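You operate a simulated robot arm through the tools that you are given. There is no shell and no other tool.

The job below is to be done with a simulated robot arm. You get a single attempt, and the scene is never put back.

JOB
Unstopper the vial in the heating block, warm it as the card says and stopper it again.
Fine: the stopper waits in the stopper holder; switch the heat off before it goes back on.

It is judged by the outcome, as a careful person would: the job done as asked, and still so three seconds after it is handed in. It fails if anything else is knocked over, pushed out of place, dropped, spilled or broken. Lids that push on must go on centred and level and be pressed home; caps that screw on are set level and turned clockwise until they are tight.

ROBOT AND FRAMES
A 7-joint arm with a two-finger parallel gripper, fixed in place. Base frame: the origin is on the floor under the middle of its stand, x ahead of it, y to its left, z up; the work surface is at about z = 850. Lengths are in mm, angles in degrees, forces in N, time in s.
It reaches about 1524 mm from its shoulder. Its first joint turns from -149.0 to 149.0 degrees. Payload 3.5 kg.
The TCP is the grasp point between the finger pads, 23 mm short of the fingertips. In the tool frame z runs along the fingers and y along their closing line. Largest opening 94 mm; finger width 38, thickness 10; the body of the gripper, 54 by 96 mm, starts 39 mm behind the TCP.
Orientation is told as [roll, pitch, yaw] about the base's x, y, z axes, in that order, counted from this pose: with the fingers straight down and closing along the base's y, the tool's x points along the base's -x, its y along +y and its z along -z.

CONTROLS
- The arm moves only by the tool step_arm. Its argument "targets" is a list of rows, each a list of 7 numbers: the shift along the tool's x, y, z in mm, then the turn, a rotation vector about the tool's x, y, z in degrees, then the opening, from 0 (shut) to 1 (fully open). In form: [[tx, ty, tz, ax, ay, az, jaw], ...]. A call has 1 to 20 rows; each row is the pose to reach, as a shift and turn from the pose commanded when the call began, along the tool's axes at that moment. A row lasts 0.2 s, in which the tool goes at most 50 mm and 8.6 degrees; a call with a longer step from one row to the next is refused whole, and so is a gripper value outside its range. Where a pose cannot be reached the arm comes as near as it can. A force on the tool above 40 N (or 10 N above the force at the start of the call, whichever is more), or a blocked arm, ends the call early, and 0.2 s more pass. The fingers move at their own pace (about 153 mm/s each) and stop on an object; they squeeze with about 32 N. The grip force told is the motor's: it shows also when the fingers shut on nothing. Time passes only in rows, and 0.2 s behind the last, so rows that repeat a pose let the fingers close. It gives the time, the measured TCP pose, the force on the tool (base axes), the opening and the grip force at its end, in the units of the frame above (readings bear some noise), with the torque about the TCP (base axes, N m) and any sound that the robot's microphone picked up, and new pictures: "pictures" is both (left out), scene, wrist or none.
- Cameras (640 x 400 px; columns grow to the right, rows downward): "scene" is fixed at [220.7, -499.7, 1632]; the picture's right is [0.03, -1.00, 0.00], its down [-0.70, -0.02, -0.71] and it looks along [0.71, 0.02, -0.70] (base axes); focal length 357 px, centre (320, 200). "wrist" rides on the gripper at [86, 16, -74] in the tool frame; the picture's right is [-0.18, 0.98, 0.00], its down [-0.58, -0.11, -0.81] and it looks along [-0.79, -0.15, 0.59] (tool axes); focal length 243 px, centre (320, 200). There is no depth. A picture from a camera that has moved, and an enlarged one, comes with that camera's place and axes in the base frame and with its lens.
- inspect(camera, box): a new picture of the part [left, top, right, bottom] of that camera's present view, enlarged. No time passes.
- finish_job(): hands the job in; it is judged then, once.

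Nothing tells you positions but the pictures and the camera data. Unless the task says otherwise, let go and move clear before handing in.

The tools are called after "Call:" as name(argument=value, ...) on one line, values as JSON. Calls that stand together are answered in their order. step_arm: Moves the arm, as the interface text tells. Its arguments: {"type":"object","properties":{"targets":{"type":"array","items":{"type":"array","items":{"type":"number"}}},"pictures":{"type":"string","enum":["both","scene","wrist","none"]}},"required":["targets"]} The other tools are called the same way: inspect (camera, box) takes an enlarged picture of a part of a camera's view; finish_job () hands the job in.

At the start:

```text
time_s: 0.0
ee_pos: [745.4, -806.4, 1212.1]
orientation: [0.0, 0.0, 0.0]
force: [1.0, 0.5, 0.4]
torque: [-0.01, 0.03, -0.01]
grip_width: 94.1
gripper_force: 0.0
```

scene: 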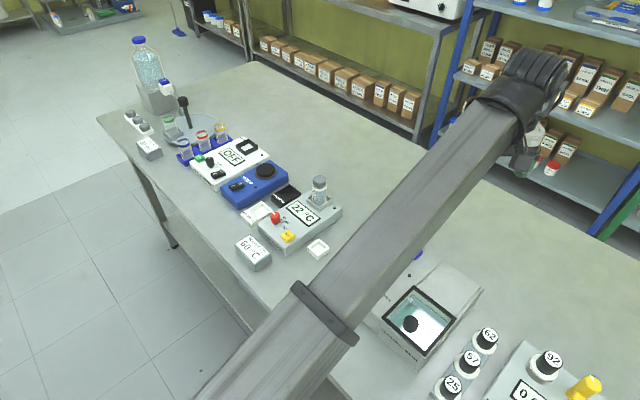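
wrist: 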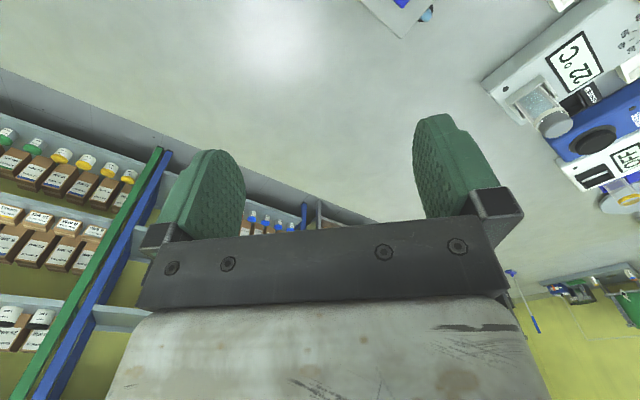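

I see a bench with several instruments: a heating block reading 22 °C with a vial in it, and a card nearby that looks like "60 °C". I'll look closer before moving.

Call:
inspect(camera="scene", box=[220, 160, 360, 280])

Call:
inspect(camera="scene", box=[100, 80, 300, 220])

Call:
inspect(camera="scene", box=[225, 225, 285, 280])

Call:
inspect(camera="scene", box=[340, 240, 640, 400])

```text
3.33 times, centred on (290, 220) of scene
camera zoom: at [220.7, -499.7, 1632.0], right [0.03, -1.0, 0.0], down [-0.7, -0.02, -0.71], along [0.71, 0.02, -0.7], focal length 1190 px, centre (420, 133)
```

zoom: 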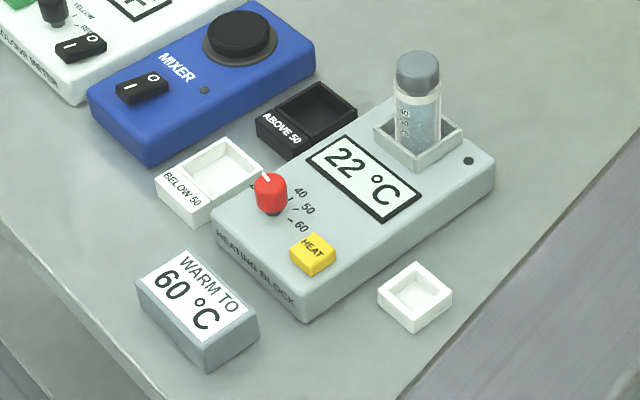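

```text
2.86 times, centred on (200, 150) of scene
camera zoom: at [220.7, -499.7, 1632.0], right [0.03, -1.0, 0.0], down [-0.7, -0.02, -0.71], along [0.71, 0.02, -0.7], focal length 1020 px, centre (663, 343)
```

zoom: 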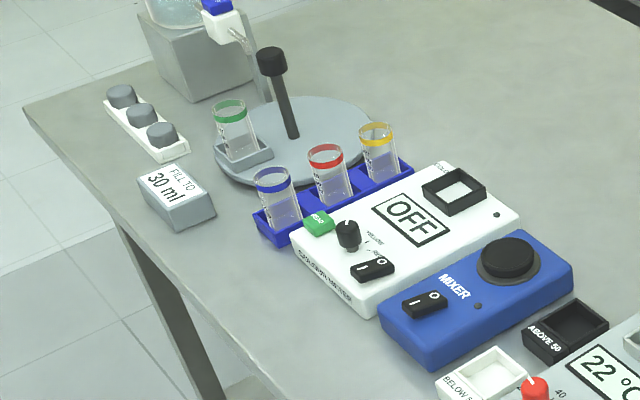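

```text
7.27 times, centred on (255, 252) of scene
camera zoom: at [220.7, -499.7, 1632.0], right [0.03, -1.0, 0.0], down [-0.7, -0.02, -0.71], along [0.71, 0.02, -0.7], focal length 2596 px, centre (793, -182)
```

zoom: 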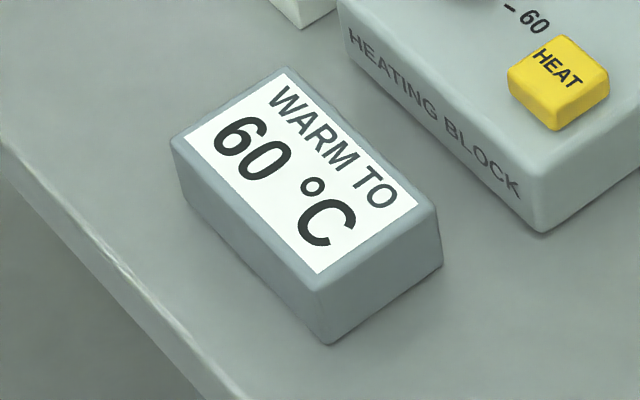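

```text
2.13 times, centred on (490, 320) of scene
camera zoom: at [220.7, -499.7, 1632.0], right [0.03, -1.0, 0.0], down [-0.7, -0.02, -0.71], along [0.71, 0.02, -0.7], focal length 761 px, centre (-43, -56)
```

zoom: 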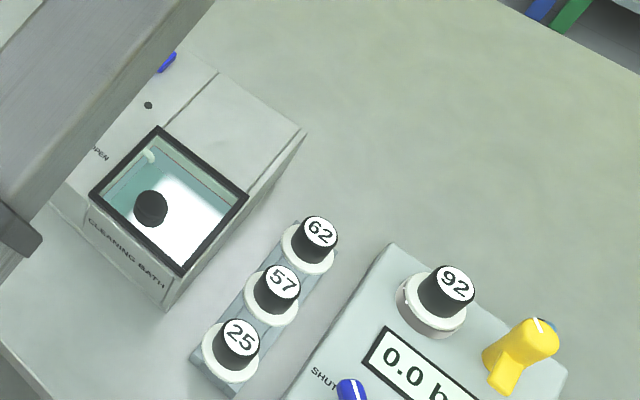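

The card reads "WARM TO 60 °C". The heating block has a red dial (40/50/60), a yellow HEAT button, and a small white stopper holder beside it. I'll zoom in on each of these for accurate geometry.

Call:
inspect(camera="scene", box=[295, 165, 343, 215])

Call:
inspect(camera="scene", box=[262, 190, 310, 245])

Call:
inspect(camera="scene", box=[295, 230, 335, 265])

Call:
inspect(camera="wrist", box=[480, 0, 640, 220])

```text
8.00 times, centred on (319, 190) of scene
camera zoom: at [220.7, -499.7, 1632.0], right [0.03, -1.0, 0.0], down [-0.7, -0.02, -0.71], along [0.71, 0.02, -0.7], focal length 2855 px, centre (328, 280)
```

zoom: 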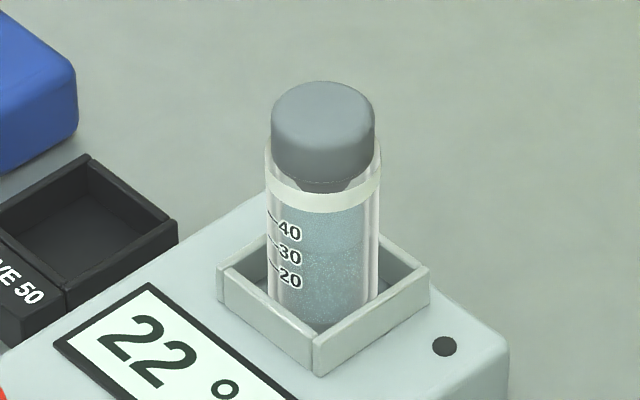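

```text
7.27 times, centred on (286, 218) of scene
camera zoom: at [220.7, -499.7, 1632.0], right [0.03, -1.0, 0.0], down [-0.7, -0.02, -0.71], along [0.71, 0.02, -0.7], focal length 2596 px, centre (567, 73)
```

zoom: 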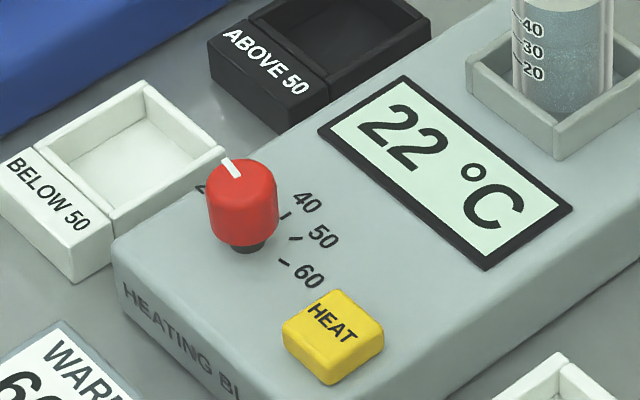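

```text
11.43 times, centred on (315, 248) of scene
camera zoom: at [220.7, -499.7, 1632.0], right [0.03, -1.0, 0.0], down [-0.7, -0.02, -0.71], along [0.71, 0.02, -0.7], focal length 4079 px, centre (377, -343)
```

zoom: 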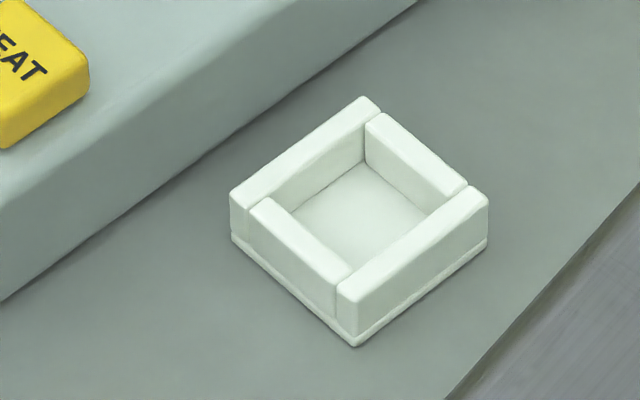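

```text
1.82 times, centred on (560, 110) of wrist
camera zoom: at [658.8, -790.5, 1287.9], right [0.18, 0.98, 0.0], down [0.58, -0.11, 0.81], along [0.79, -0.15, -0.59], focal length 441 px, centre (-116, 364)
```

zoom: 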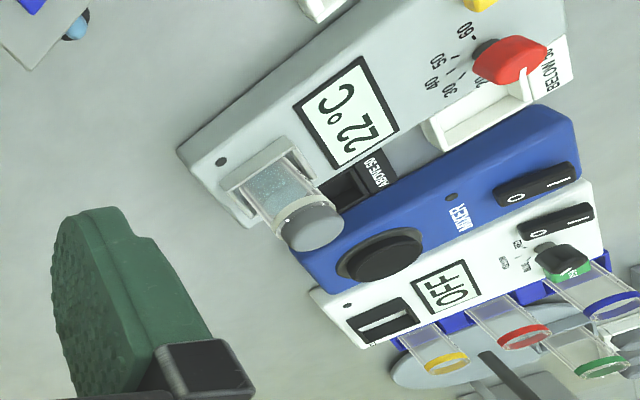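

The vial stands in the well at the back of the block, with its stopper top near (962, -478, 982). The dial is near (881, -356), HEAT near (834, -396), and the holder near (815, -478). I'll move above the vial, turned to line up with the block, and look with the wrist camera.

Call:
step_arm(targets=[[-18, 27.4, 11, 0, 0, -3.75, 1], [-36, 54.7, 22, 0, 0, -7.5, 1], [-54, 82, 33, 0, 0, -11.25, 1], [-72, 109.5, 44, 0, 0, -15, 1], [-90, 137, 55, 0, 0, -18.75, 1], [-108, 164, 66, 0, 0, -22.5, 1], [-126, 191.6, 77, 0, 0, -26.25, 1], [-144, 219, 88, 0, 0, -30, 1], [-162, 246, 99, 0, 0, -33.75, 1], [-180, 273.7, 110, 0, 0, -37.5, 1], [-198.5, 301, 121, 0, 0, -41.25, 1], [-216.6, 328.4, 132, 0, 0, -45, 1]], pictures="both")

```text
time_s: 2.6
ee_pos: [964.2, -477.0, 1080.9]
orientation: [-0.1, -0.1, 45.0]
force: [-0.6, -0.2, 0.1]
torque: [0.0, 0.01, -0.01]
grip_width: 94.0
gripper_force: 0.1
camera wrist: at [890.5, -528.0, 1156.2], right [-0.56, 0.83, 0.0], down [0.49, 0.33, 0.81], along [0.67, 0.46, -0.59], focal length 243 px, centre (320, 200)
```

scene: 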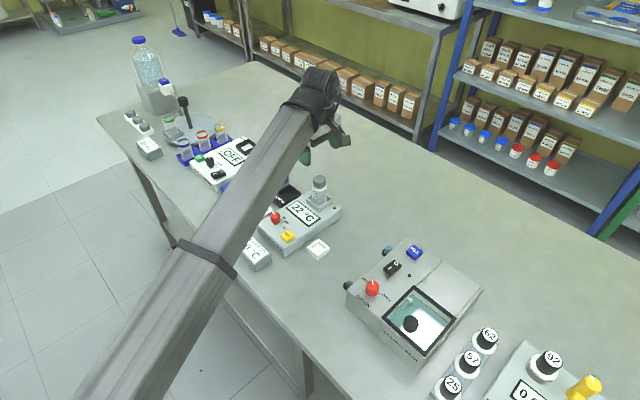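
wrist: 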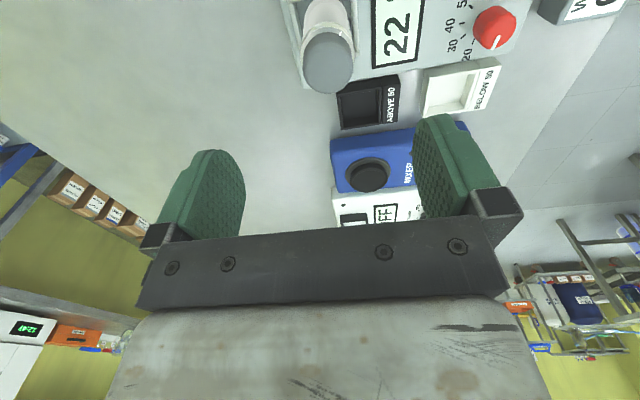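

The stopper appears just under the TCP in the wrist view. I'll zoom in to refine its position.

Call:
inspect(camera="wrist", box=[270, 0, 390, 110])

Call:
inspect(camera="scene", box=[262, 160, 352, 245])

```text
3.64 times, centred on (330, 55) of wrist
camera zoom: at [890.5, -528.0, 1156.2], right [-0.56, 0.83, 0.0], down [0.49, 0.33, 0.81], along [0.67, 0.46, -0.59], focal length 882 px, centre (284, 727)
```

zoom: 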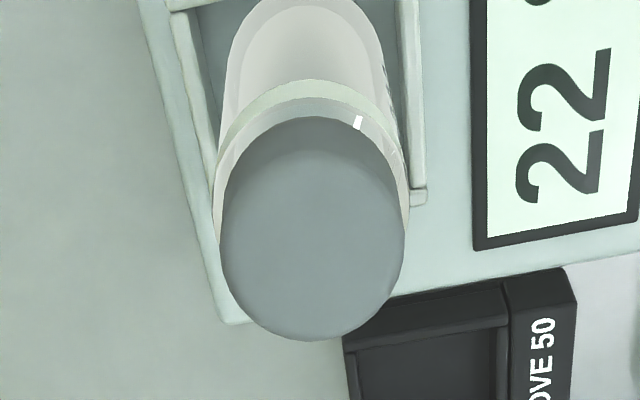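

```text
4.71 times, centred on (307, 202) of scene
camera zoom: at [220.7, -499.7, 1632.0], right [0.03, -1.0, 0.0], down [-0.7, -0.02, -0.71], along [0.71, 0.02, -0.7], focal length 1680 px, centre (381, 188)
```

zoom: 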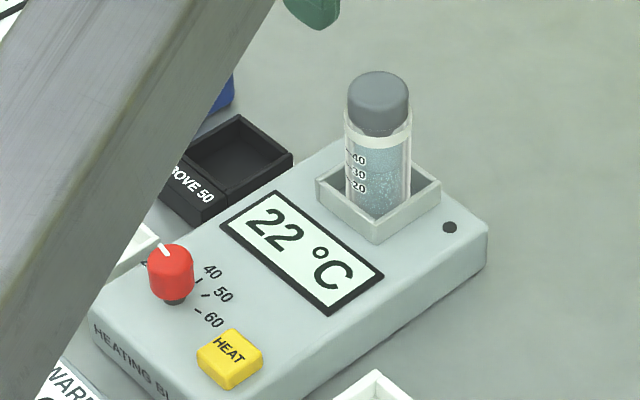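

Triangulating the two views puts the stopper about 10 mm off the TCP in tool x and 7 mm in tool y. I'll shift over it, lower a little and re-measure.

Call:
step_arm(targets=[[5, 3.5, 10, 0, 0, 0, 1], [10, 7, 20, 0, 0, 0, 1], [10, 7, 30, 0, 0, 0, 1], [10, 7, 35, 0, 0, 0, 1], [10, 7, 35, 0, 0, 0, 1]], pictures="both")

```text
time_s: 3.8
ee_pos: [950.8, -479.7, 1044.7]
orientation: [0.0, 0.1, 45.1]
force: [0.6, 0.3, -0.5]
torque: [-0.01, -0.03, -0.02]
grip_width: 93.9
gripper_force: 0.1
camera wrist: at [878.0, -530.2, 1120.5], right [-0.56, 0.83, 0.0], down [0.49, 0.33, 0.81], along [0.67, 0.46, -0.59], focal length 243 px, centre (320, 200)
```

scene: 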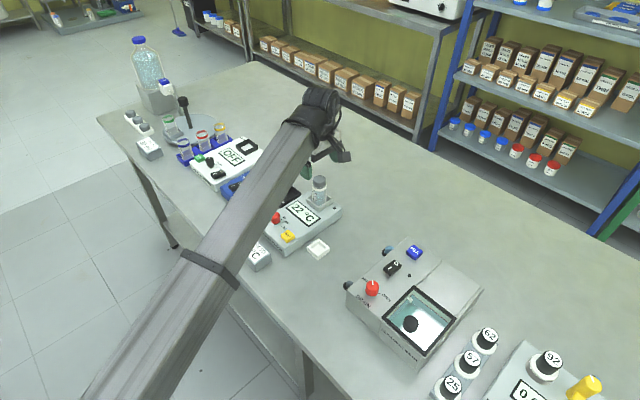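
wrist: 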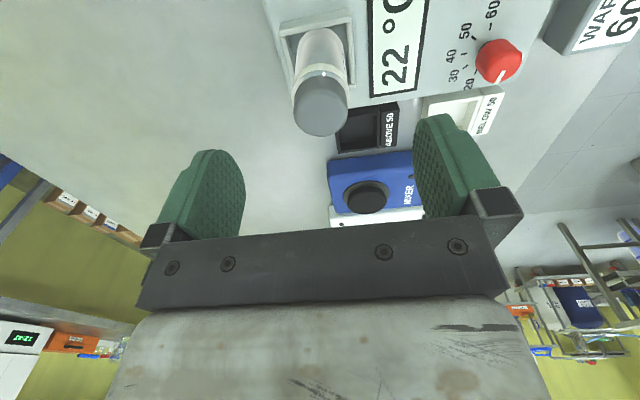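

Call:
inspect(camera="wrist", box=[260, 10, 380, 150])

Call:
inspect(camera="scene", box=[280, 130, 360, 215])

```text
2.86 times, centred on (320, 80) of wrist
camera zoom: at [878.0, -530.2, 1120.5], right [-0.56, 0.83, 0.0], down [0.49, 0.33, 0.81], along [0.67, 0.46, -0.59], focal length 693 px, centre (320, 543)
```

zoom: 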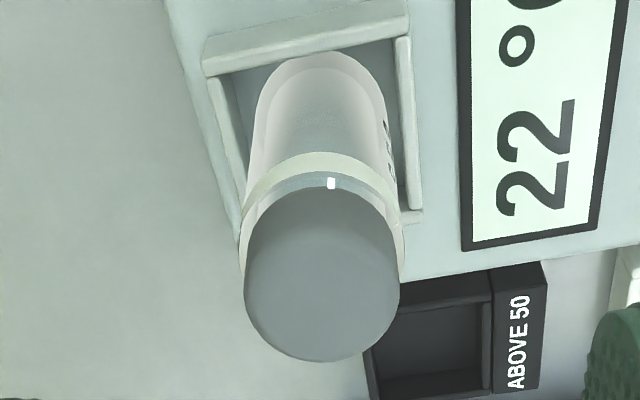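

```text
4.71 times, centred on (320, 172) of scene
camera zoom: at [220.7, -499.7, 1632.0], right [0.03, -1.0, 0.0], down [-0.7, -0.02, -0.71], along [0.71, 0.02, -0.7], focal length 1680 px, centre (320, 329)
```

zoom: 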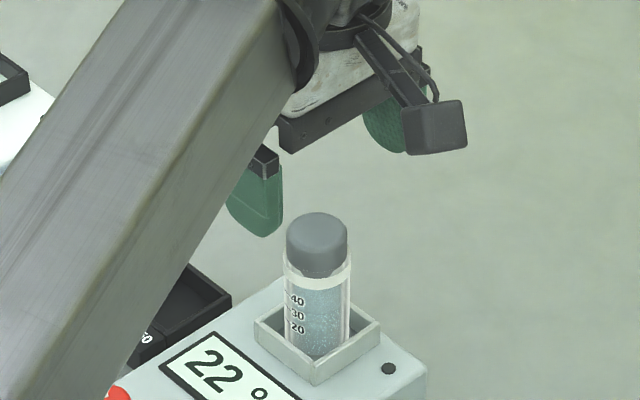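

Call:
step_arm(targets=[[0, 0, 10, 0, 0, 0, 1], [0, 0, 20, 0, 0, 0, 1], [0, 0, 30, 0, 0, 0, 1], [0, 0, 35, 0, 0, 0, 1], [0, 0, 35, 0, 0, 0, 1]], pictures="both")

Call:
inspect(camera="wrist", box=[260, 40, 380, 220])

Call:
inspect(camera="scene", box=[280, 140, 360, 225])

```text
time_s: 5.0
ee_pos: [950.5, -478.4, 1011.0]
orientation: [0.0, 0.0, 44.9]
force: [0.8, 0.0, 0.6]
torque: [-0.03, 0.0, -0.02]
grip_width: 94.0
gripper_force: 0.0
camera wrist: at [877.7, -529.8, 1086.4], right [-0.56, 0.83, 0.0], down [0.49, 0.33, 0.81], along [0.67, 0.46, -0.59], focal length 243 px, centre (320, 200)
```

scene: 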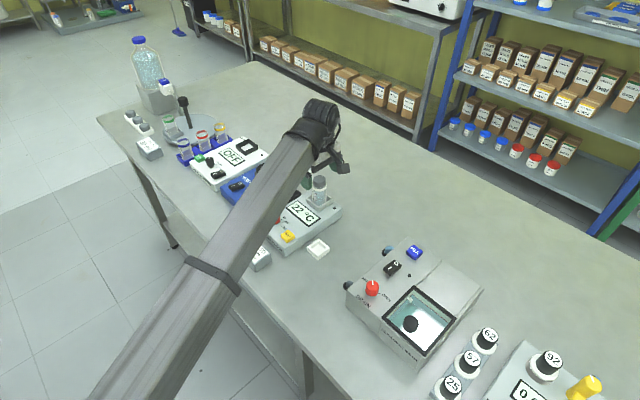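
wrist: 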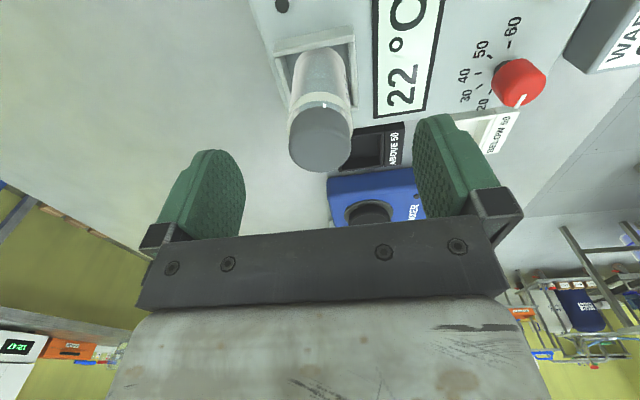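

```text
2.22 times, centred on (320, 130) of wrist
camera zoom: at [877.7, -529.8, 1086.4], right [-0.56, 0.83, 0.0], down [0.49, 0.33, 0.81], along [0.67, 0.46, -0.59], focal length 539 px, centre (320, 356)
```

zoom: 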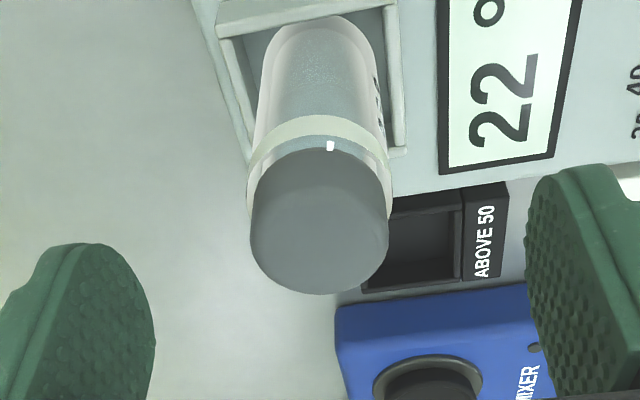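

```text
4.71 times, centred on (320, 182) of scene
camera zoom: at [220.7, -499.7, 1632.0], right [0.03, -1.0, 0.0], down [-0.7, -0.02, -0.71], along [0.71, 0.02, -0.7], focal length 1680 px, centre (320, 282)
```

zoom: 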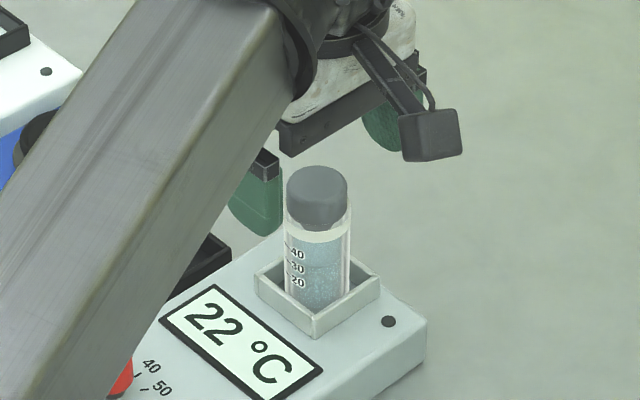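

The stopper centre is about 5 mm toward tool −x, with its top at z ≈ 983 and the vial rim at z ≈ 966. I'll centre on it and lower until the fingertips are just above the rim.

Call:
step_arm(targets=[[-2.5, -0.5, 5, 0, 0, 0, 1], [-5, -1, 10, 0, 0, 0, 1], [-5, -1, 15, 0, 0, 0, 1], [-5, -1, 17, 0, 0, 0, 1], [-5, -1, 17, 0, 0, 0, 0.6], [-5, -1, 17, 0, 0, 0, 0.6]], pictures="both")

Call:
inspect(camera="wrist", box=[200, 60, 440, 240])

Call:
inspect(camera="scene", box=[290, 150, 350, 215])

```text
time_s: 6.4
ee_pos: [954.9, -477.1, 993.3]
orientation: [-0.1, 0.1, 44.9]
force: [-1.0, -0.1, 0.4]
torque: [0.0, 0.01, 0.0]
grip_width: 56.4
gripper_force: 0.0
camera wrist: at [881.8, -527.1, 1068.9], right [-0.56, 0.83, 0.0], down [0.49, 0.33, 0.81], along [0.67, 0.46, -0.59], focal length 243 px, centre (320, 200)
```

scene: 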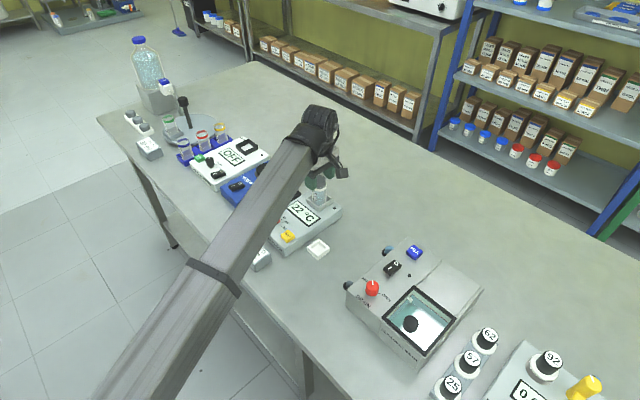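
wrist: 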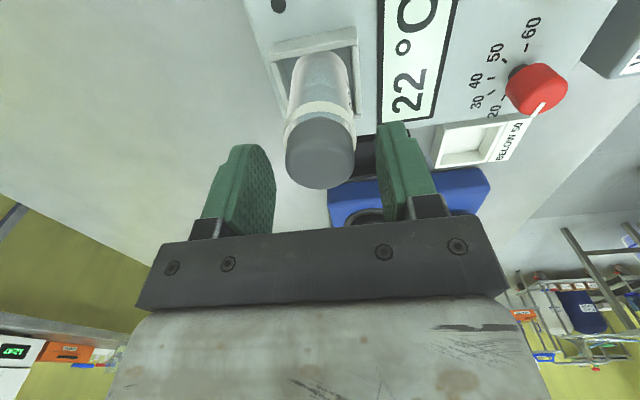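

```text
2.22 times, centred on (320, 150) of wrist
camera zoom: at [881.8, -527.1, 1068.9], right [-0.56, 0.83, 0.0], down [0.49, 0.33, 0.81], along [0.67, 0.46, -0.59], focal length 539 px, centre (320, 311)
```

zoom: 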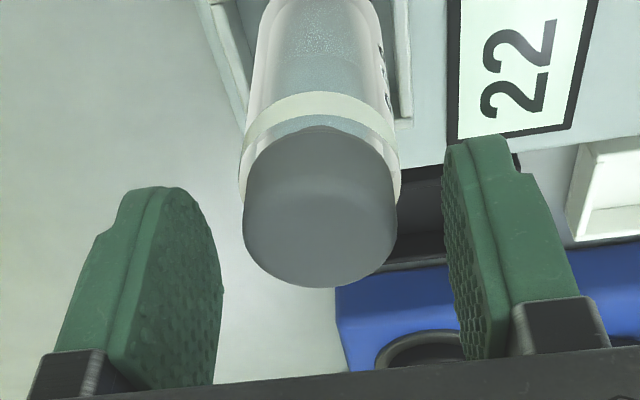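

```text
6.15 times, centred on (320, 182) of scene
camera zoom: at [220.7, -499.7, 1632.0], right [0.03, -1.0, 0.0], down [-0.7, -0.02, -0.71], along [0.71, 0.02, -0.7], focal length 2196 px, centre (320, 308)
```

zoom: 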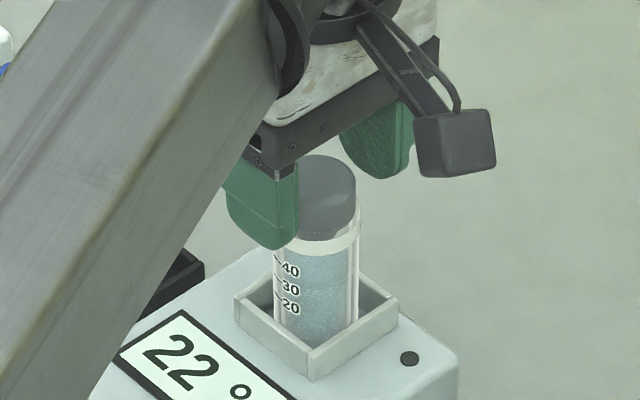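

The fingers straddle the stopper. Before closing, I'll check closely where the vial's glass rim is relative to the fingertips.

Call:
inspect(camera="scene", box=[306, 170, 336, 195])

Call:
inspect(camera="wrist", box=[270, 95, 370, 195])

```text
16.00 times, centred on (321, 182) of scene
camera zoom: at [220.7, -499.7, 1632.0], right [0.03, -1.0, 0.0], down [-0.7, -0.02, -0.71], along [0.71, 0.02, -0.7], focal length 5711 px, centre (304, 480)
```

zoom: 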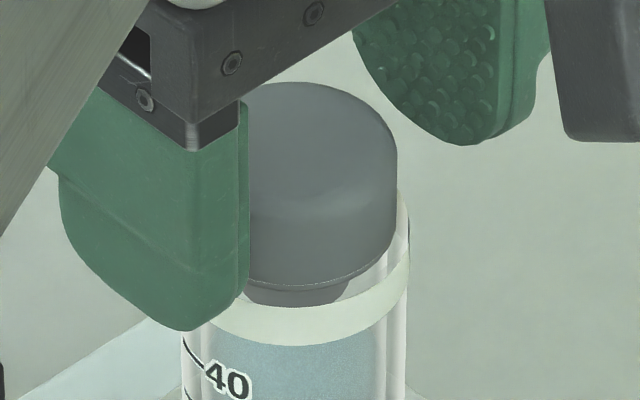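

```text
4.00 times, centred on (320, 145) of wrist
camera zoom: at [881.8, -527.1, 1068.9], right [-0.56, 0.83, 0.0], down [0.49, 0.33, 0.81], along [0.67, 0.46, -0.59], focal length 970 px, centre (320, 420)
```

zoom: 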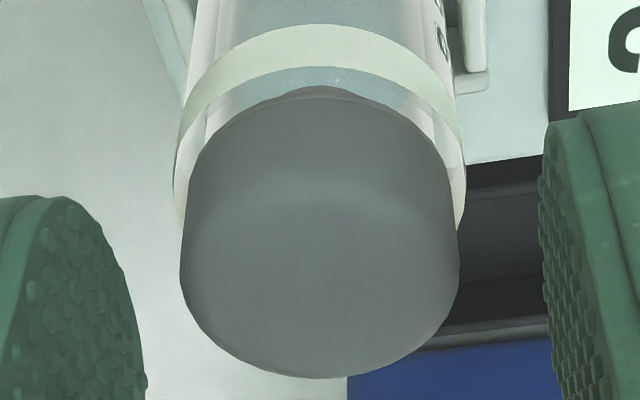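

The fingertips are almost level with the rim, so I'll raise 2.5 mm and close gently on the stopper head. A width near 35–36 mm would mean stopper rather than glass.

Call:
step_arm(targets=[[0, 0, -2.5, 0, 0, 0, 0.6], [0, 0, -2.5, 0, 0, 0, 0.5], [0, 0, -2.5, 0, 0, 0, 0.4], [0, 0, -2.5, 0, 0, 0, 0.3], [0, 0, -2.5, 0, 0, 0, 0.2], [0, 0, -2.5, 0, 0, 0, 0.2]], pictures="both")

Call:
inspect(camera="scene", box=[300, 165, 340, 210])

Call:
inspect(camera="wrist", box=[240, 60, 400, 220])

```text
time_s: 7.8
ee_pos: [954.0, -476.1, 995.7]
orientation: [0.0, 0.0, 44.9]
force: [-0.2, 0.0, 0.6]
torque: [0.02, 0.04, 0.04]
grip_width: 31.4
gripper_force: 31.9
camera wrist: at [881.8, -527.1, 1071.6], right [-0.56, 0.83, 0.0], down [0.49, 0.33, 0.81], along [0.67, 0.46, -0.59], focal length 243 px, centre (320, 200)
```

scene: 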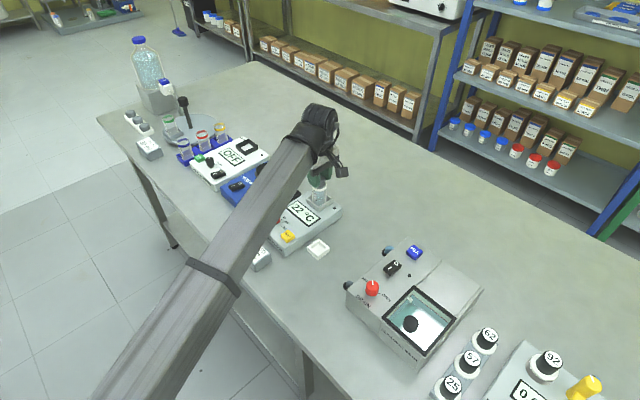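
wrist: 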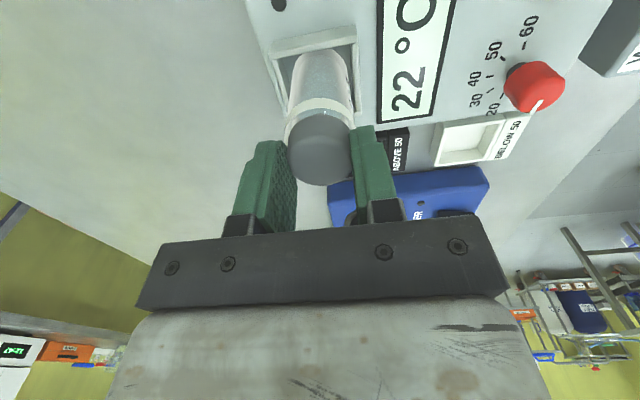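

```text
8.89 times, centred on (320, 188) of scene
camera zoom: at [220.7, -499.7, 1632.0], right [0.03, -1.0, 0.0], down [-0.7, -0.02, -0.71], along [0.71, 0.02, -0.7], focal length 3173 px, centre (320, 311)
```

zoom: 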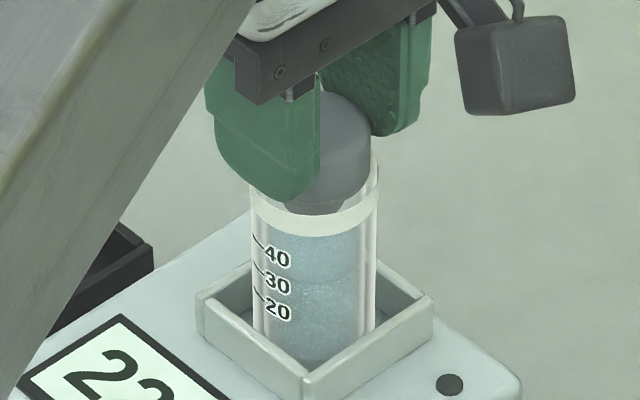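

```text
2.50 times, centred on (320, 140) of wrist
camera zoom: at [881.8, -527.1, 1071.6], right [-0.56, 0.83, 0.0], down [0.49, 0.33, 0.81], along [0.67, 0.46, -0.59], focal length 606 px, centre (320, 350)
```

zoom: 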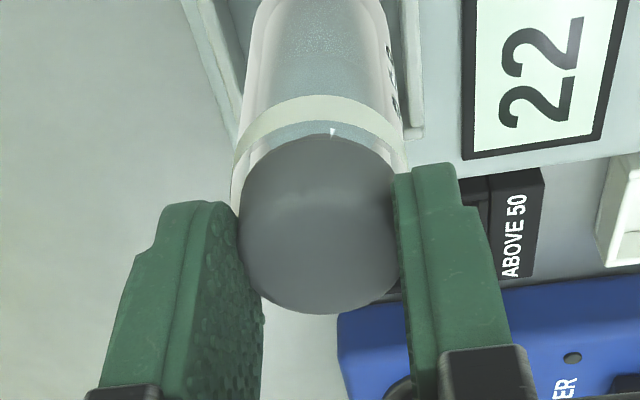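

I have the stopper head (width 31 mm with soft pads, grip force 32 N). I'll pull straight up slowly and check that the vial stays in its well.

Call:
step_arm(targets=[[0, 0, -1, 0, 0, 0, 0.2], [0, 0, -2, 0, 0, 0, 0.2], [0, 0, -3, 0, 0, 0, 0.2], [0, 0, -4, 0, 0, 0, 0.2], [0, 0, -5, 0, 0, 0, 0.2], [0, 0, -6, 0, 0, 0, 0.2]], pictures="both")

Call:
inspect(camera="scene", box=[300, 165, 340, 210])

Call:
inspect(camera="wrist", box=[240, 60, 400, 220])

```text
time_s: 9.2
ee_pos: [954.0, -476.9, 1000.8]
orientation: [0.0, -0.1, 45.1]
force: [0.0, 0.6, -0.7]
torque: [-0.01, -0.02, 0.01]
grip_width: 31.8
gripper_force: 31.7
camera wrist: at [881.3, -527.2, 1077.5], right [-0.56, 0.83, 0.0], down [0.49, 0.33, 0.81], along [0.67, 0.46, -0.59], focal length 243 px, centre (320, 200)
```

scene: 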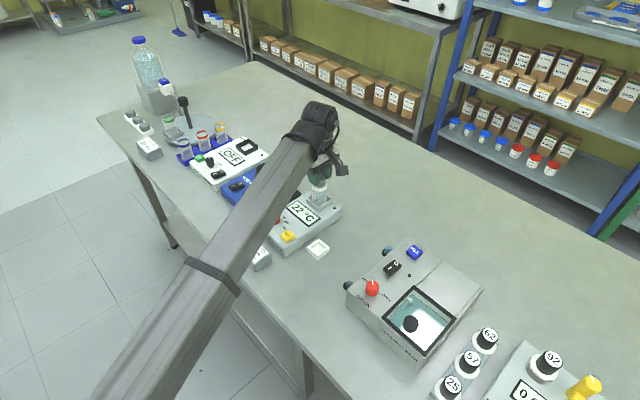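
wrist: 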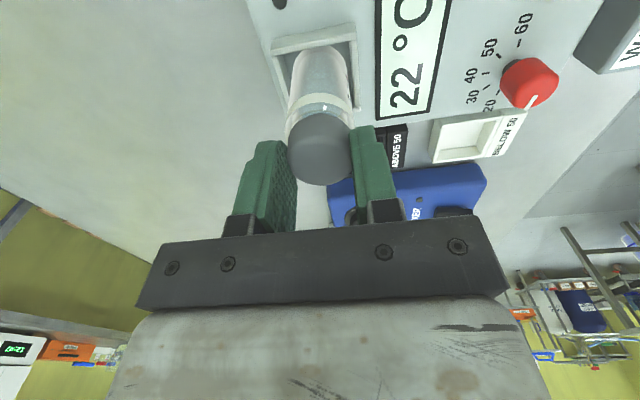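

```text
8.89 times, centred on (320, 188) of scene
camera zoom: at [220.7, -499.7, 1632.0], right [0.03, -1.0, 0.0], down [-0.7, -0.02, -0.71], along [0.71, 0.02, -0.7], focal length 3173 px, centre (320, 311)
```

zoom: 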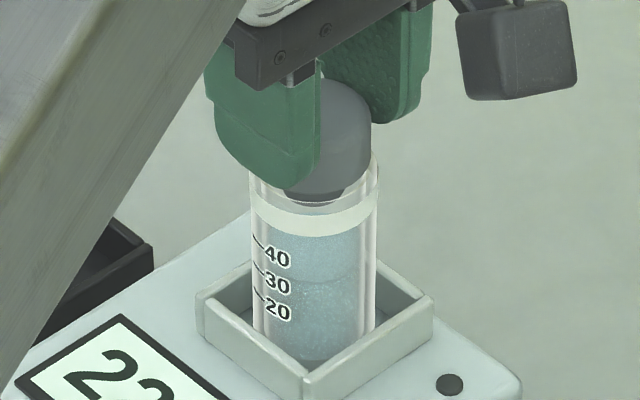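

```text
2.50 times, centred on (320, 140) of wrist
camera zoom: at [881.3, -527.2, 1077.5], right [-0.56, 0.83, 0.0], down [0.49, 0.33, 0.81], along [0.67, 0.46, -0.59], focal length 606 px, centre (320, 350)
```

zoom: 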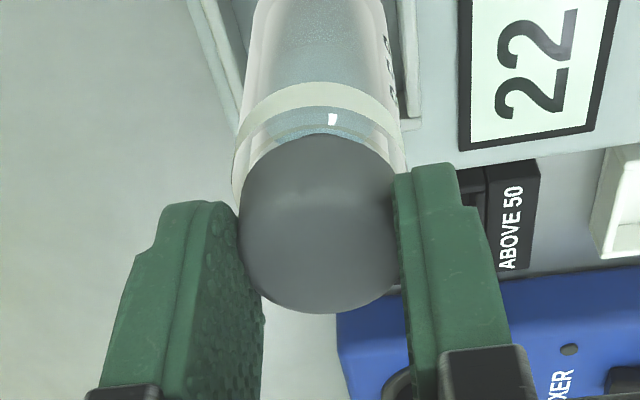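

The stopper is sliding out and the vial hasn't moved. I'll lift it well clear.

Call:
step_arm(targets=[[0, 0, -3, 0, 0, 0, 0.2], [0, 0, -6, 0, 0, 0, 0.2], [0, 0, -10, 0, 0, 0, 0.2], [0, 0, -15, 0, 0, 0, 0.2], [0, 0, -25, 0, 0, 0, 0.2], [0, 0, -40, 0, 0, 0, 0.2], [0, 0, -55, 0, 0, 0, 0.2], [0, 0, -60, 0, 0, 0, 0.2]], pictures="both")

Call:
inspect(camera="scene", box=[290, 130, 350, 210])

Call:
inspect(camera="wrist", box=[240, 0, 400, 220])

```text
time_s: 11.0
ee_pos: [953.5, -478.1, 1062.4]
orientation: [0.0, 0.1, 45.0]
force: [-0.1, -0.7, 0.1]
torque: [-0.03, -0.03, 0.02]
grip_width: 31.2
gripper_force: 31.7
camera wrist: at [880.9, -527.9, 1138.0], right [-0.56, 0.83, 0.0], down [0.49, 0.33, 0.81], along [0.67, 0.46, -0.59], focal length 243 px, centre (320, 200)
```

scene: 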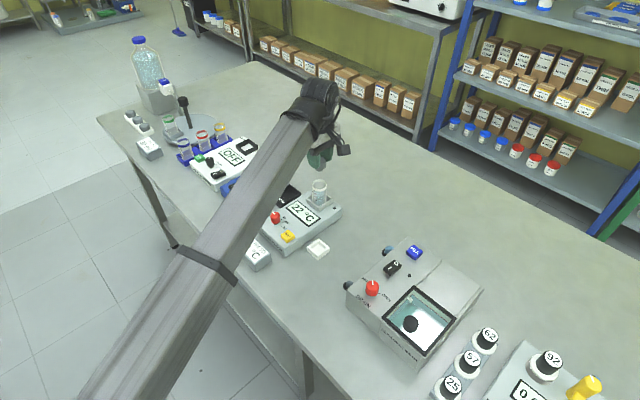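
wrist: 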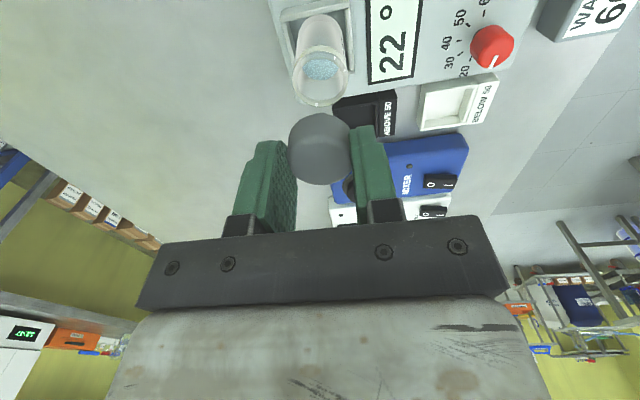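

```text
5.00 times, centred on (320, 170) of scene
camera zoom: at [220.7, -499.7, 1632.0], right [0.03, -1.0, 0.0], down [-0.7, -0.02, -0.71], along [0.71, 0.02, -0.7], focal length 1785 px, centre (320, 350)
```

zoom: 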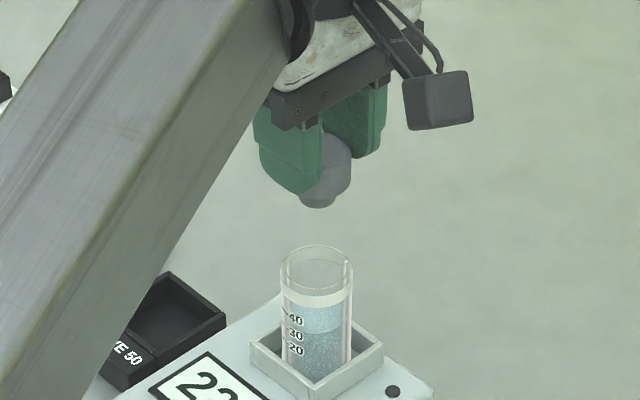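

```text
1.82 times, centred on (320, 110) of wrist
camera zoom: at [880.9, -527.9, 1138.0], right [-0.56, 0.83, 0.0], down [0.49, 0.33, 0.81], along [0.67, 0.46, -0.59], focal length 441 px, centre (320, 364)
```

zoom: 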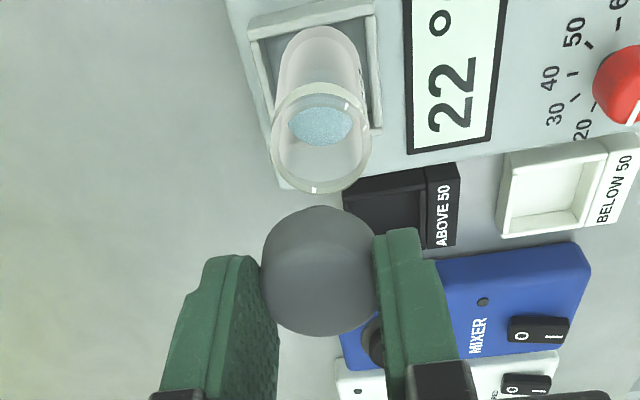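

Call:
inspect(camera="scene", box=[300, 145, 340, 180])

Call:
inspect(camera="scene", box=[295, 225, 345, 270])

```text
11.43 times, centred on (320, 162) of scene
camera zoom: at [220.7, -499.7, 1632.0], right [0.03, -1.0, 0.0], down [-0.7, -0.02, -0.71], along [0.71, 0.02, -0.7], focal length 4079 px, centre (320, 629)
```

zoom: 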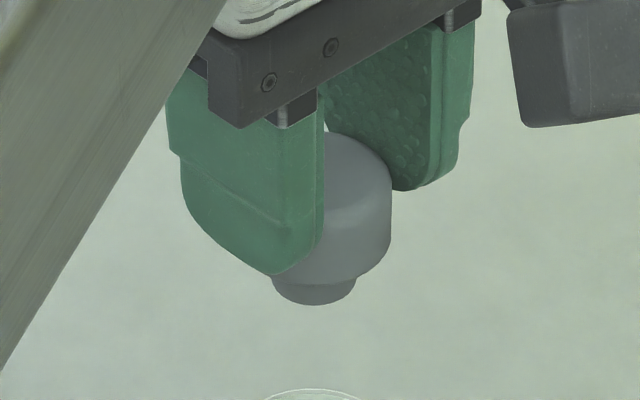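

```text
8.89 times, centred on (320, 248) of scene
camera zoom: at [220.7, -499.7, 1632.0], right [0.03, -1.0, 0.0], down [-0.7, -0.02, -0.71], along [0.71, 0.02, -0.7], focal length 3173 px, centre (320, -222)
```

zoom: 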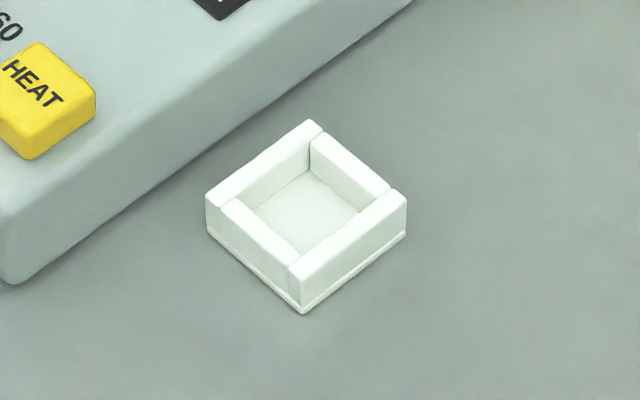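

The stopper has a ~35 mm head and a short ~20 mm plug. The holder's centre is about (814, -478), with its wall top at z ≈ 869. I'll carry the stopper there, staying high, and then look.

Call:
step_arm(targets=[[20, 19.8, 0, 0, 0, 0, 0.2], [40, 39.5, 0, 0, 0, 0, 0.2], [60, 59.3, 0, 0, 0, 0, 0.2], [80, 79, 0, 0, 0, 0, 0.2], [99.6, 98.6, 0, 0, 0, 0, 0.2], [99.6, 98.6, 30, 0, 0, 0, 0.2], [99.6, 98.6, 60, 0, 0, 0, 0.2], [99.6, 98.6, 90, 0, 0, 0, 0.2], [99.6, 98.6, 110, 0, 0, 0, 0.2], [99.6, 98.6, 110, 0, 0, 0, 0.2]], pictures="both")

Call:
inspect(camera="wrist", box=[220, 0, 420, 220])

Call:
inspect(camera="scene", box=[280, 190, 360, 270])

```text
time_s: 13.2
ee_pos: [813.5, -476.0, 950.4]
orientation: [0.1, 0.0, 45.1]
force: [-0.4, 0.7, -0.1]
torque: [0.0, 0.01, -0.01]
grip_width: 30.9
gripper_force: 31.7
camera wrist: at [741.3, -527.4, 1026.7], right [-0.56, 0.83, 0.0], down [0.49, 0.33, 0.81], along [0.67, 0.46, -0.59], focal length 243 px, centre (320, 200)
```

scene: 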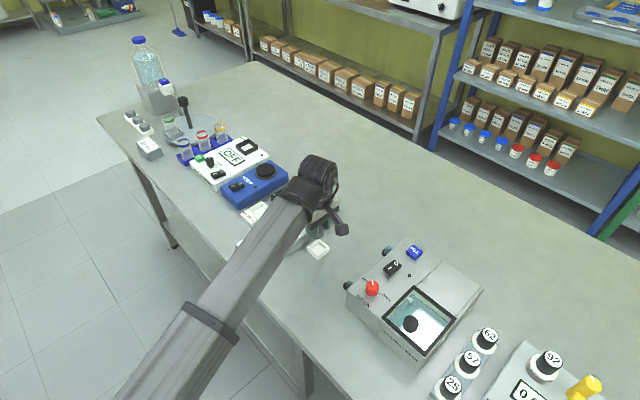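
wrist: 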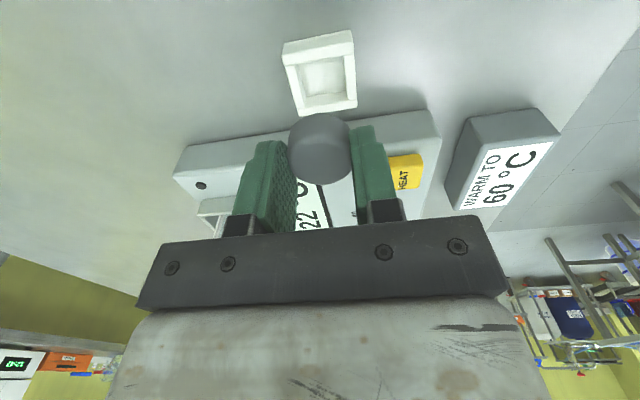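

```text
1.82 times, centred on (320, 110) of wrist
camera zoom: at [741.3, -527.4, 1026.7], right [-0.56, 0.83, 0.0], down [0.49, 0.33, 0.81], along [0.67, 0.46, -0.59], focal length 441 px, centre (320, 364)
```

zoom: 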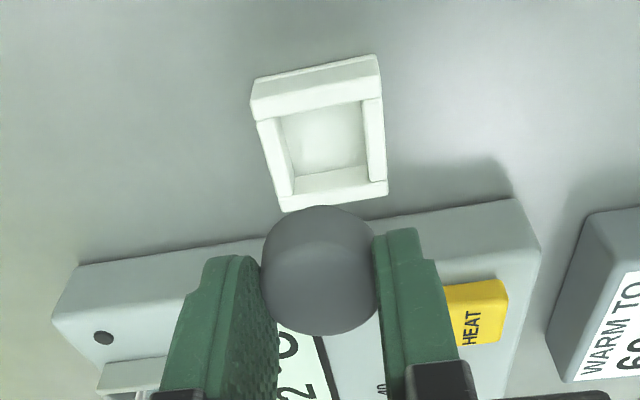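

```text
5.00 times, centred on (320, 230) of scene
camera zoom: at [220.7, -499.7, 1632.0], right [0.03, -1.0, 0.0], down [-0.7, -0.02, -0.71], along [0.71, 0.02, -0.7], focal length 1785 px, centre (320, 50)
```

zoom: 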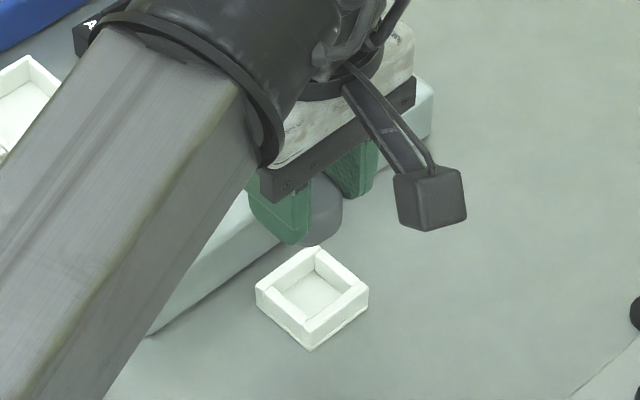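

Call:
inspect(camera="wrist", box=[270, 20, 370, 125])

```text
3.81 times, centred on (320, 72) of wrist
camera zoom: at [741.3, -527.4, 1026.7], right [-0.56, 0.83, 0.0], down [0.49, 0.33, 0.81], along [0.67, 0.46, -0.59], focal length 924 px, centre (320, 686)
```

zoom: 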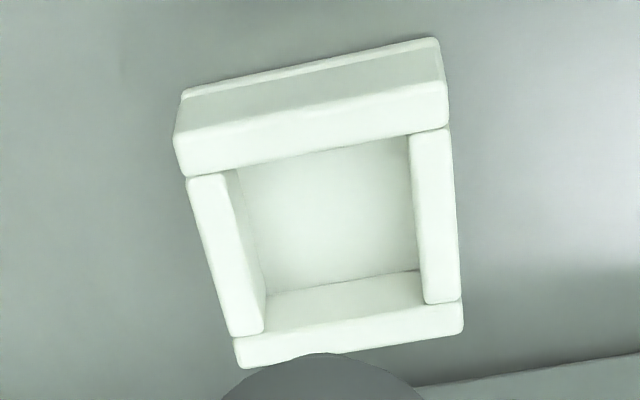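

Relative to where the stopper sits in the fingers, the holder centre is only about 1.5 mm off in tool y. I'll correct that and lower to just above the holder.

Call:
step_arm(targets=[[0.5, 1.5, 10, 0, 0, 0, 0.2], [0.5, 1.5, 20, 0, 0, 0, 0.2], [0.5, 1.5, 30, 0, 0, 0, 0.2], [0.5, 1.5, 38, 0, 0, 0, 0.2], [0.5, 1.5, 44, 0, 0, 0, 0.2], [0.5, 1.5, 44, 0, 0, 0, 0.2]], pictures="both")

Call:
inspect(camera="wrist", box=[240, 40, 400, 220])

Call:
inspect(camera="scene", box=[290, 210, 350, 270])

```text
time_s: 14.6
ee_pos: [812.2, -476.2, 907.0]
orientation: [0.0, 0.1, 45.0]
force: [-5.3, -4.8, 3.8]
torque: [-0.14, 0.15, -0.03]
grip_width: 31.1
gripper_force: 32.2
camera wrist: at [739.5, -527.7, 982.4], right [-0.56, 0.83, 0.0], down [0.49, 0.33, 0.81], along [0.67, 0.45, -0.59], focal length 243 px, centre (320, 200)
```

scene: 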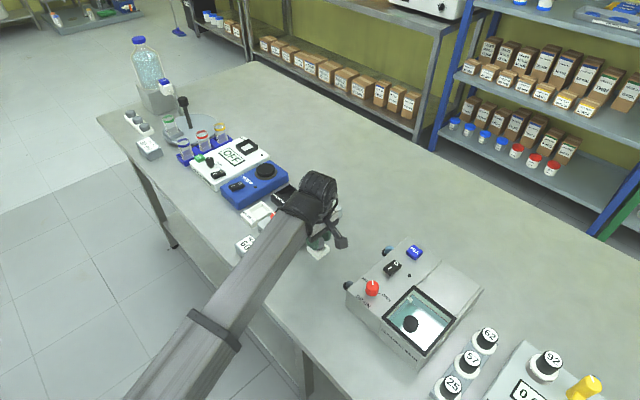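
wrist: 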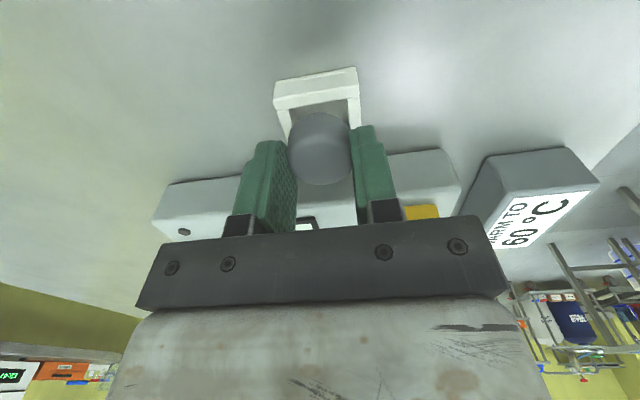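

```text
2.22 times, centred on (320, 130) of wrist
camera zoom: at [739.5, -527.7, 982.4], right [-0.56, 0.83, 0.0], down [0.49, 0.33, 0.81], along [0.67, 0.45, -0.59], focal length 539 px, centre (320, 356)
```

zoom: 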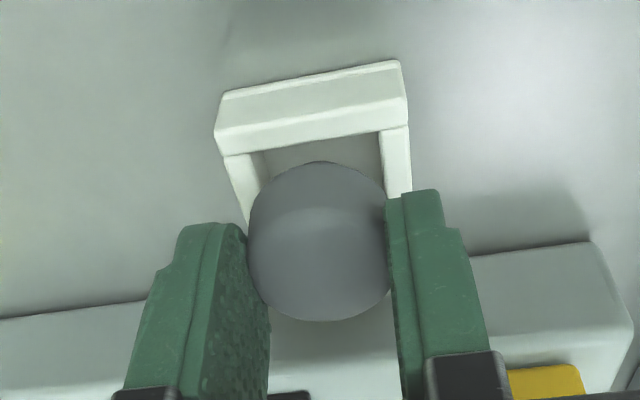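

```text
6.67 times, centred on (320, 240) of scene
camera zoom: at [220.7, -499.7, 1632.0], right [0.03, -1.0, 0.0], down [-0.7, -0.02, -0.71], along [0.71, 0.02, -0.7], focal length 2380 px, centre (320, -67)
```

zoom: 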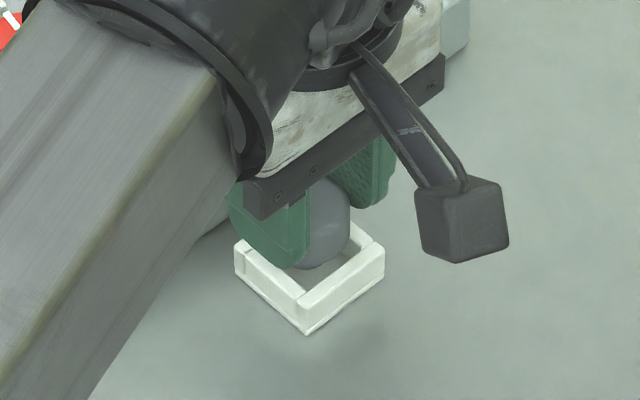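

The force readout shows the plug brushing the holder wall on the block side. I'll raise, shift about 3.5 mm along tool +x, and recheck before lowering.

Call:
step_arm(targets=[[0, 0, -4, 0, 0, 0, 0.2], [0, 0, -10, 0, 0, 0, 0.2], [2, 0, -10, 0, 0, 0, 0.2], [3.5, 0, -10, 0, 0, 0, 0.2], [3.5, 0, -10, 0, 0, 0, 0.2]], pictures="both")

Call:
inspect(camera="scene", box=[290, 210, 350, 270])

Call:
inspect(camera="wrist", box=[240, 40, 400, 220])

```text
time_s: 15.8
ee_pos: [809.9, -480.3, 918.3]
orientation: [0.0, 0.0, 45.0]
force: [0.1, 0.1, -0.8]
torque: [0.01, -0.02, 0.0]
grip_width: 31.1
gripper_force: 32.0
camera wrist: at [737.2, -530.2, 992.9], right [-0.56, 0.83, 0.0], down [0.49, 0.33, 0.81], along [0.67, 0.46, -0.59], focal length 243 px, centre (320, 200)
```

scene: 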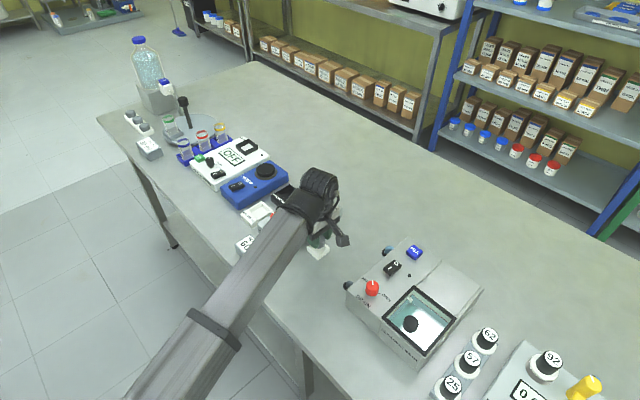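
wrist: 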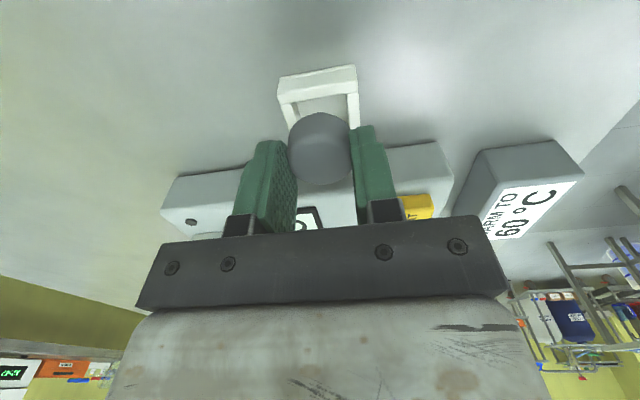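

```text
6.67 times, centred on (320, 240) of scene
camera zoom: at [220.7, -499.7, 1632.0], right [0.03, -1.0, 0.0], down [-0.7, -0.02, -0.71], along [0.71, 0.02, -0.7], focal length 2380 px, centre (320, -67)
```

zoom: 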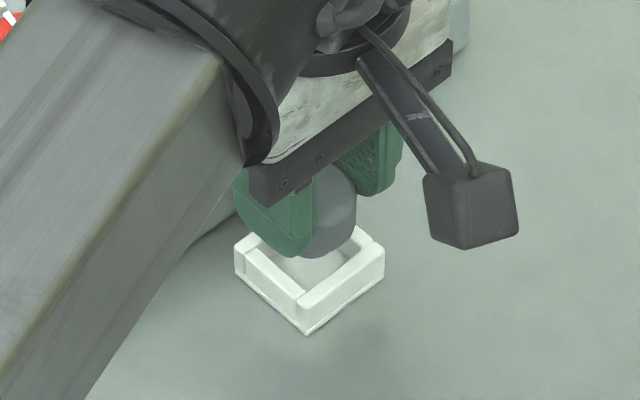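

```text
2.22 times, centred on (320, 130) of wrist
camera zoom: at [737.2, -530.2, 992.9], right [-0.56, 0.83, 0.0], down [0.49, 0.33, 0.81], along [0.67, 0.46, -0.59], focal length 539 px, centre (320, 356)
```

zoom: 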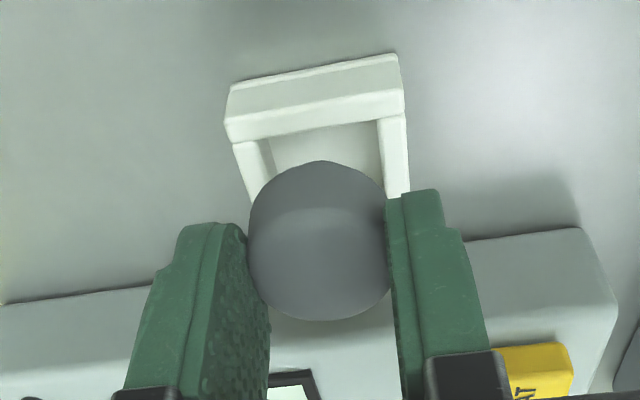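

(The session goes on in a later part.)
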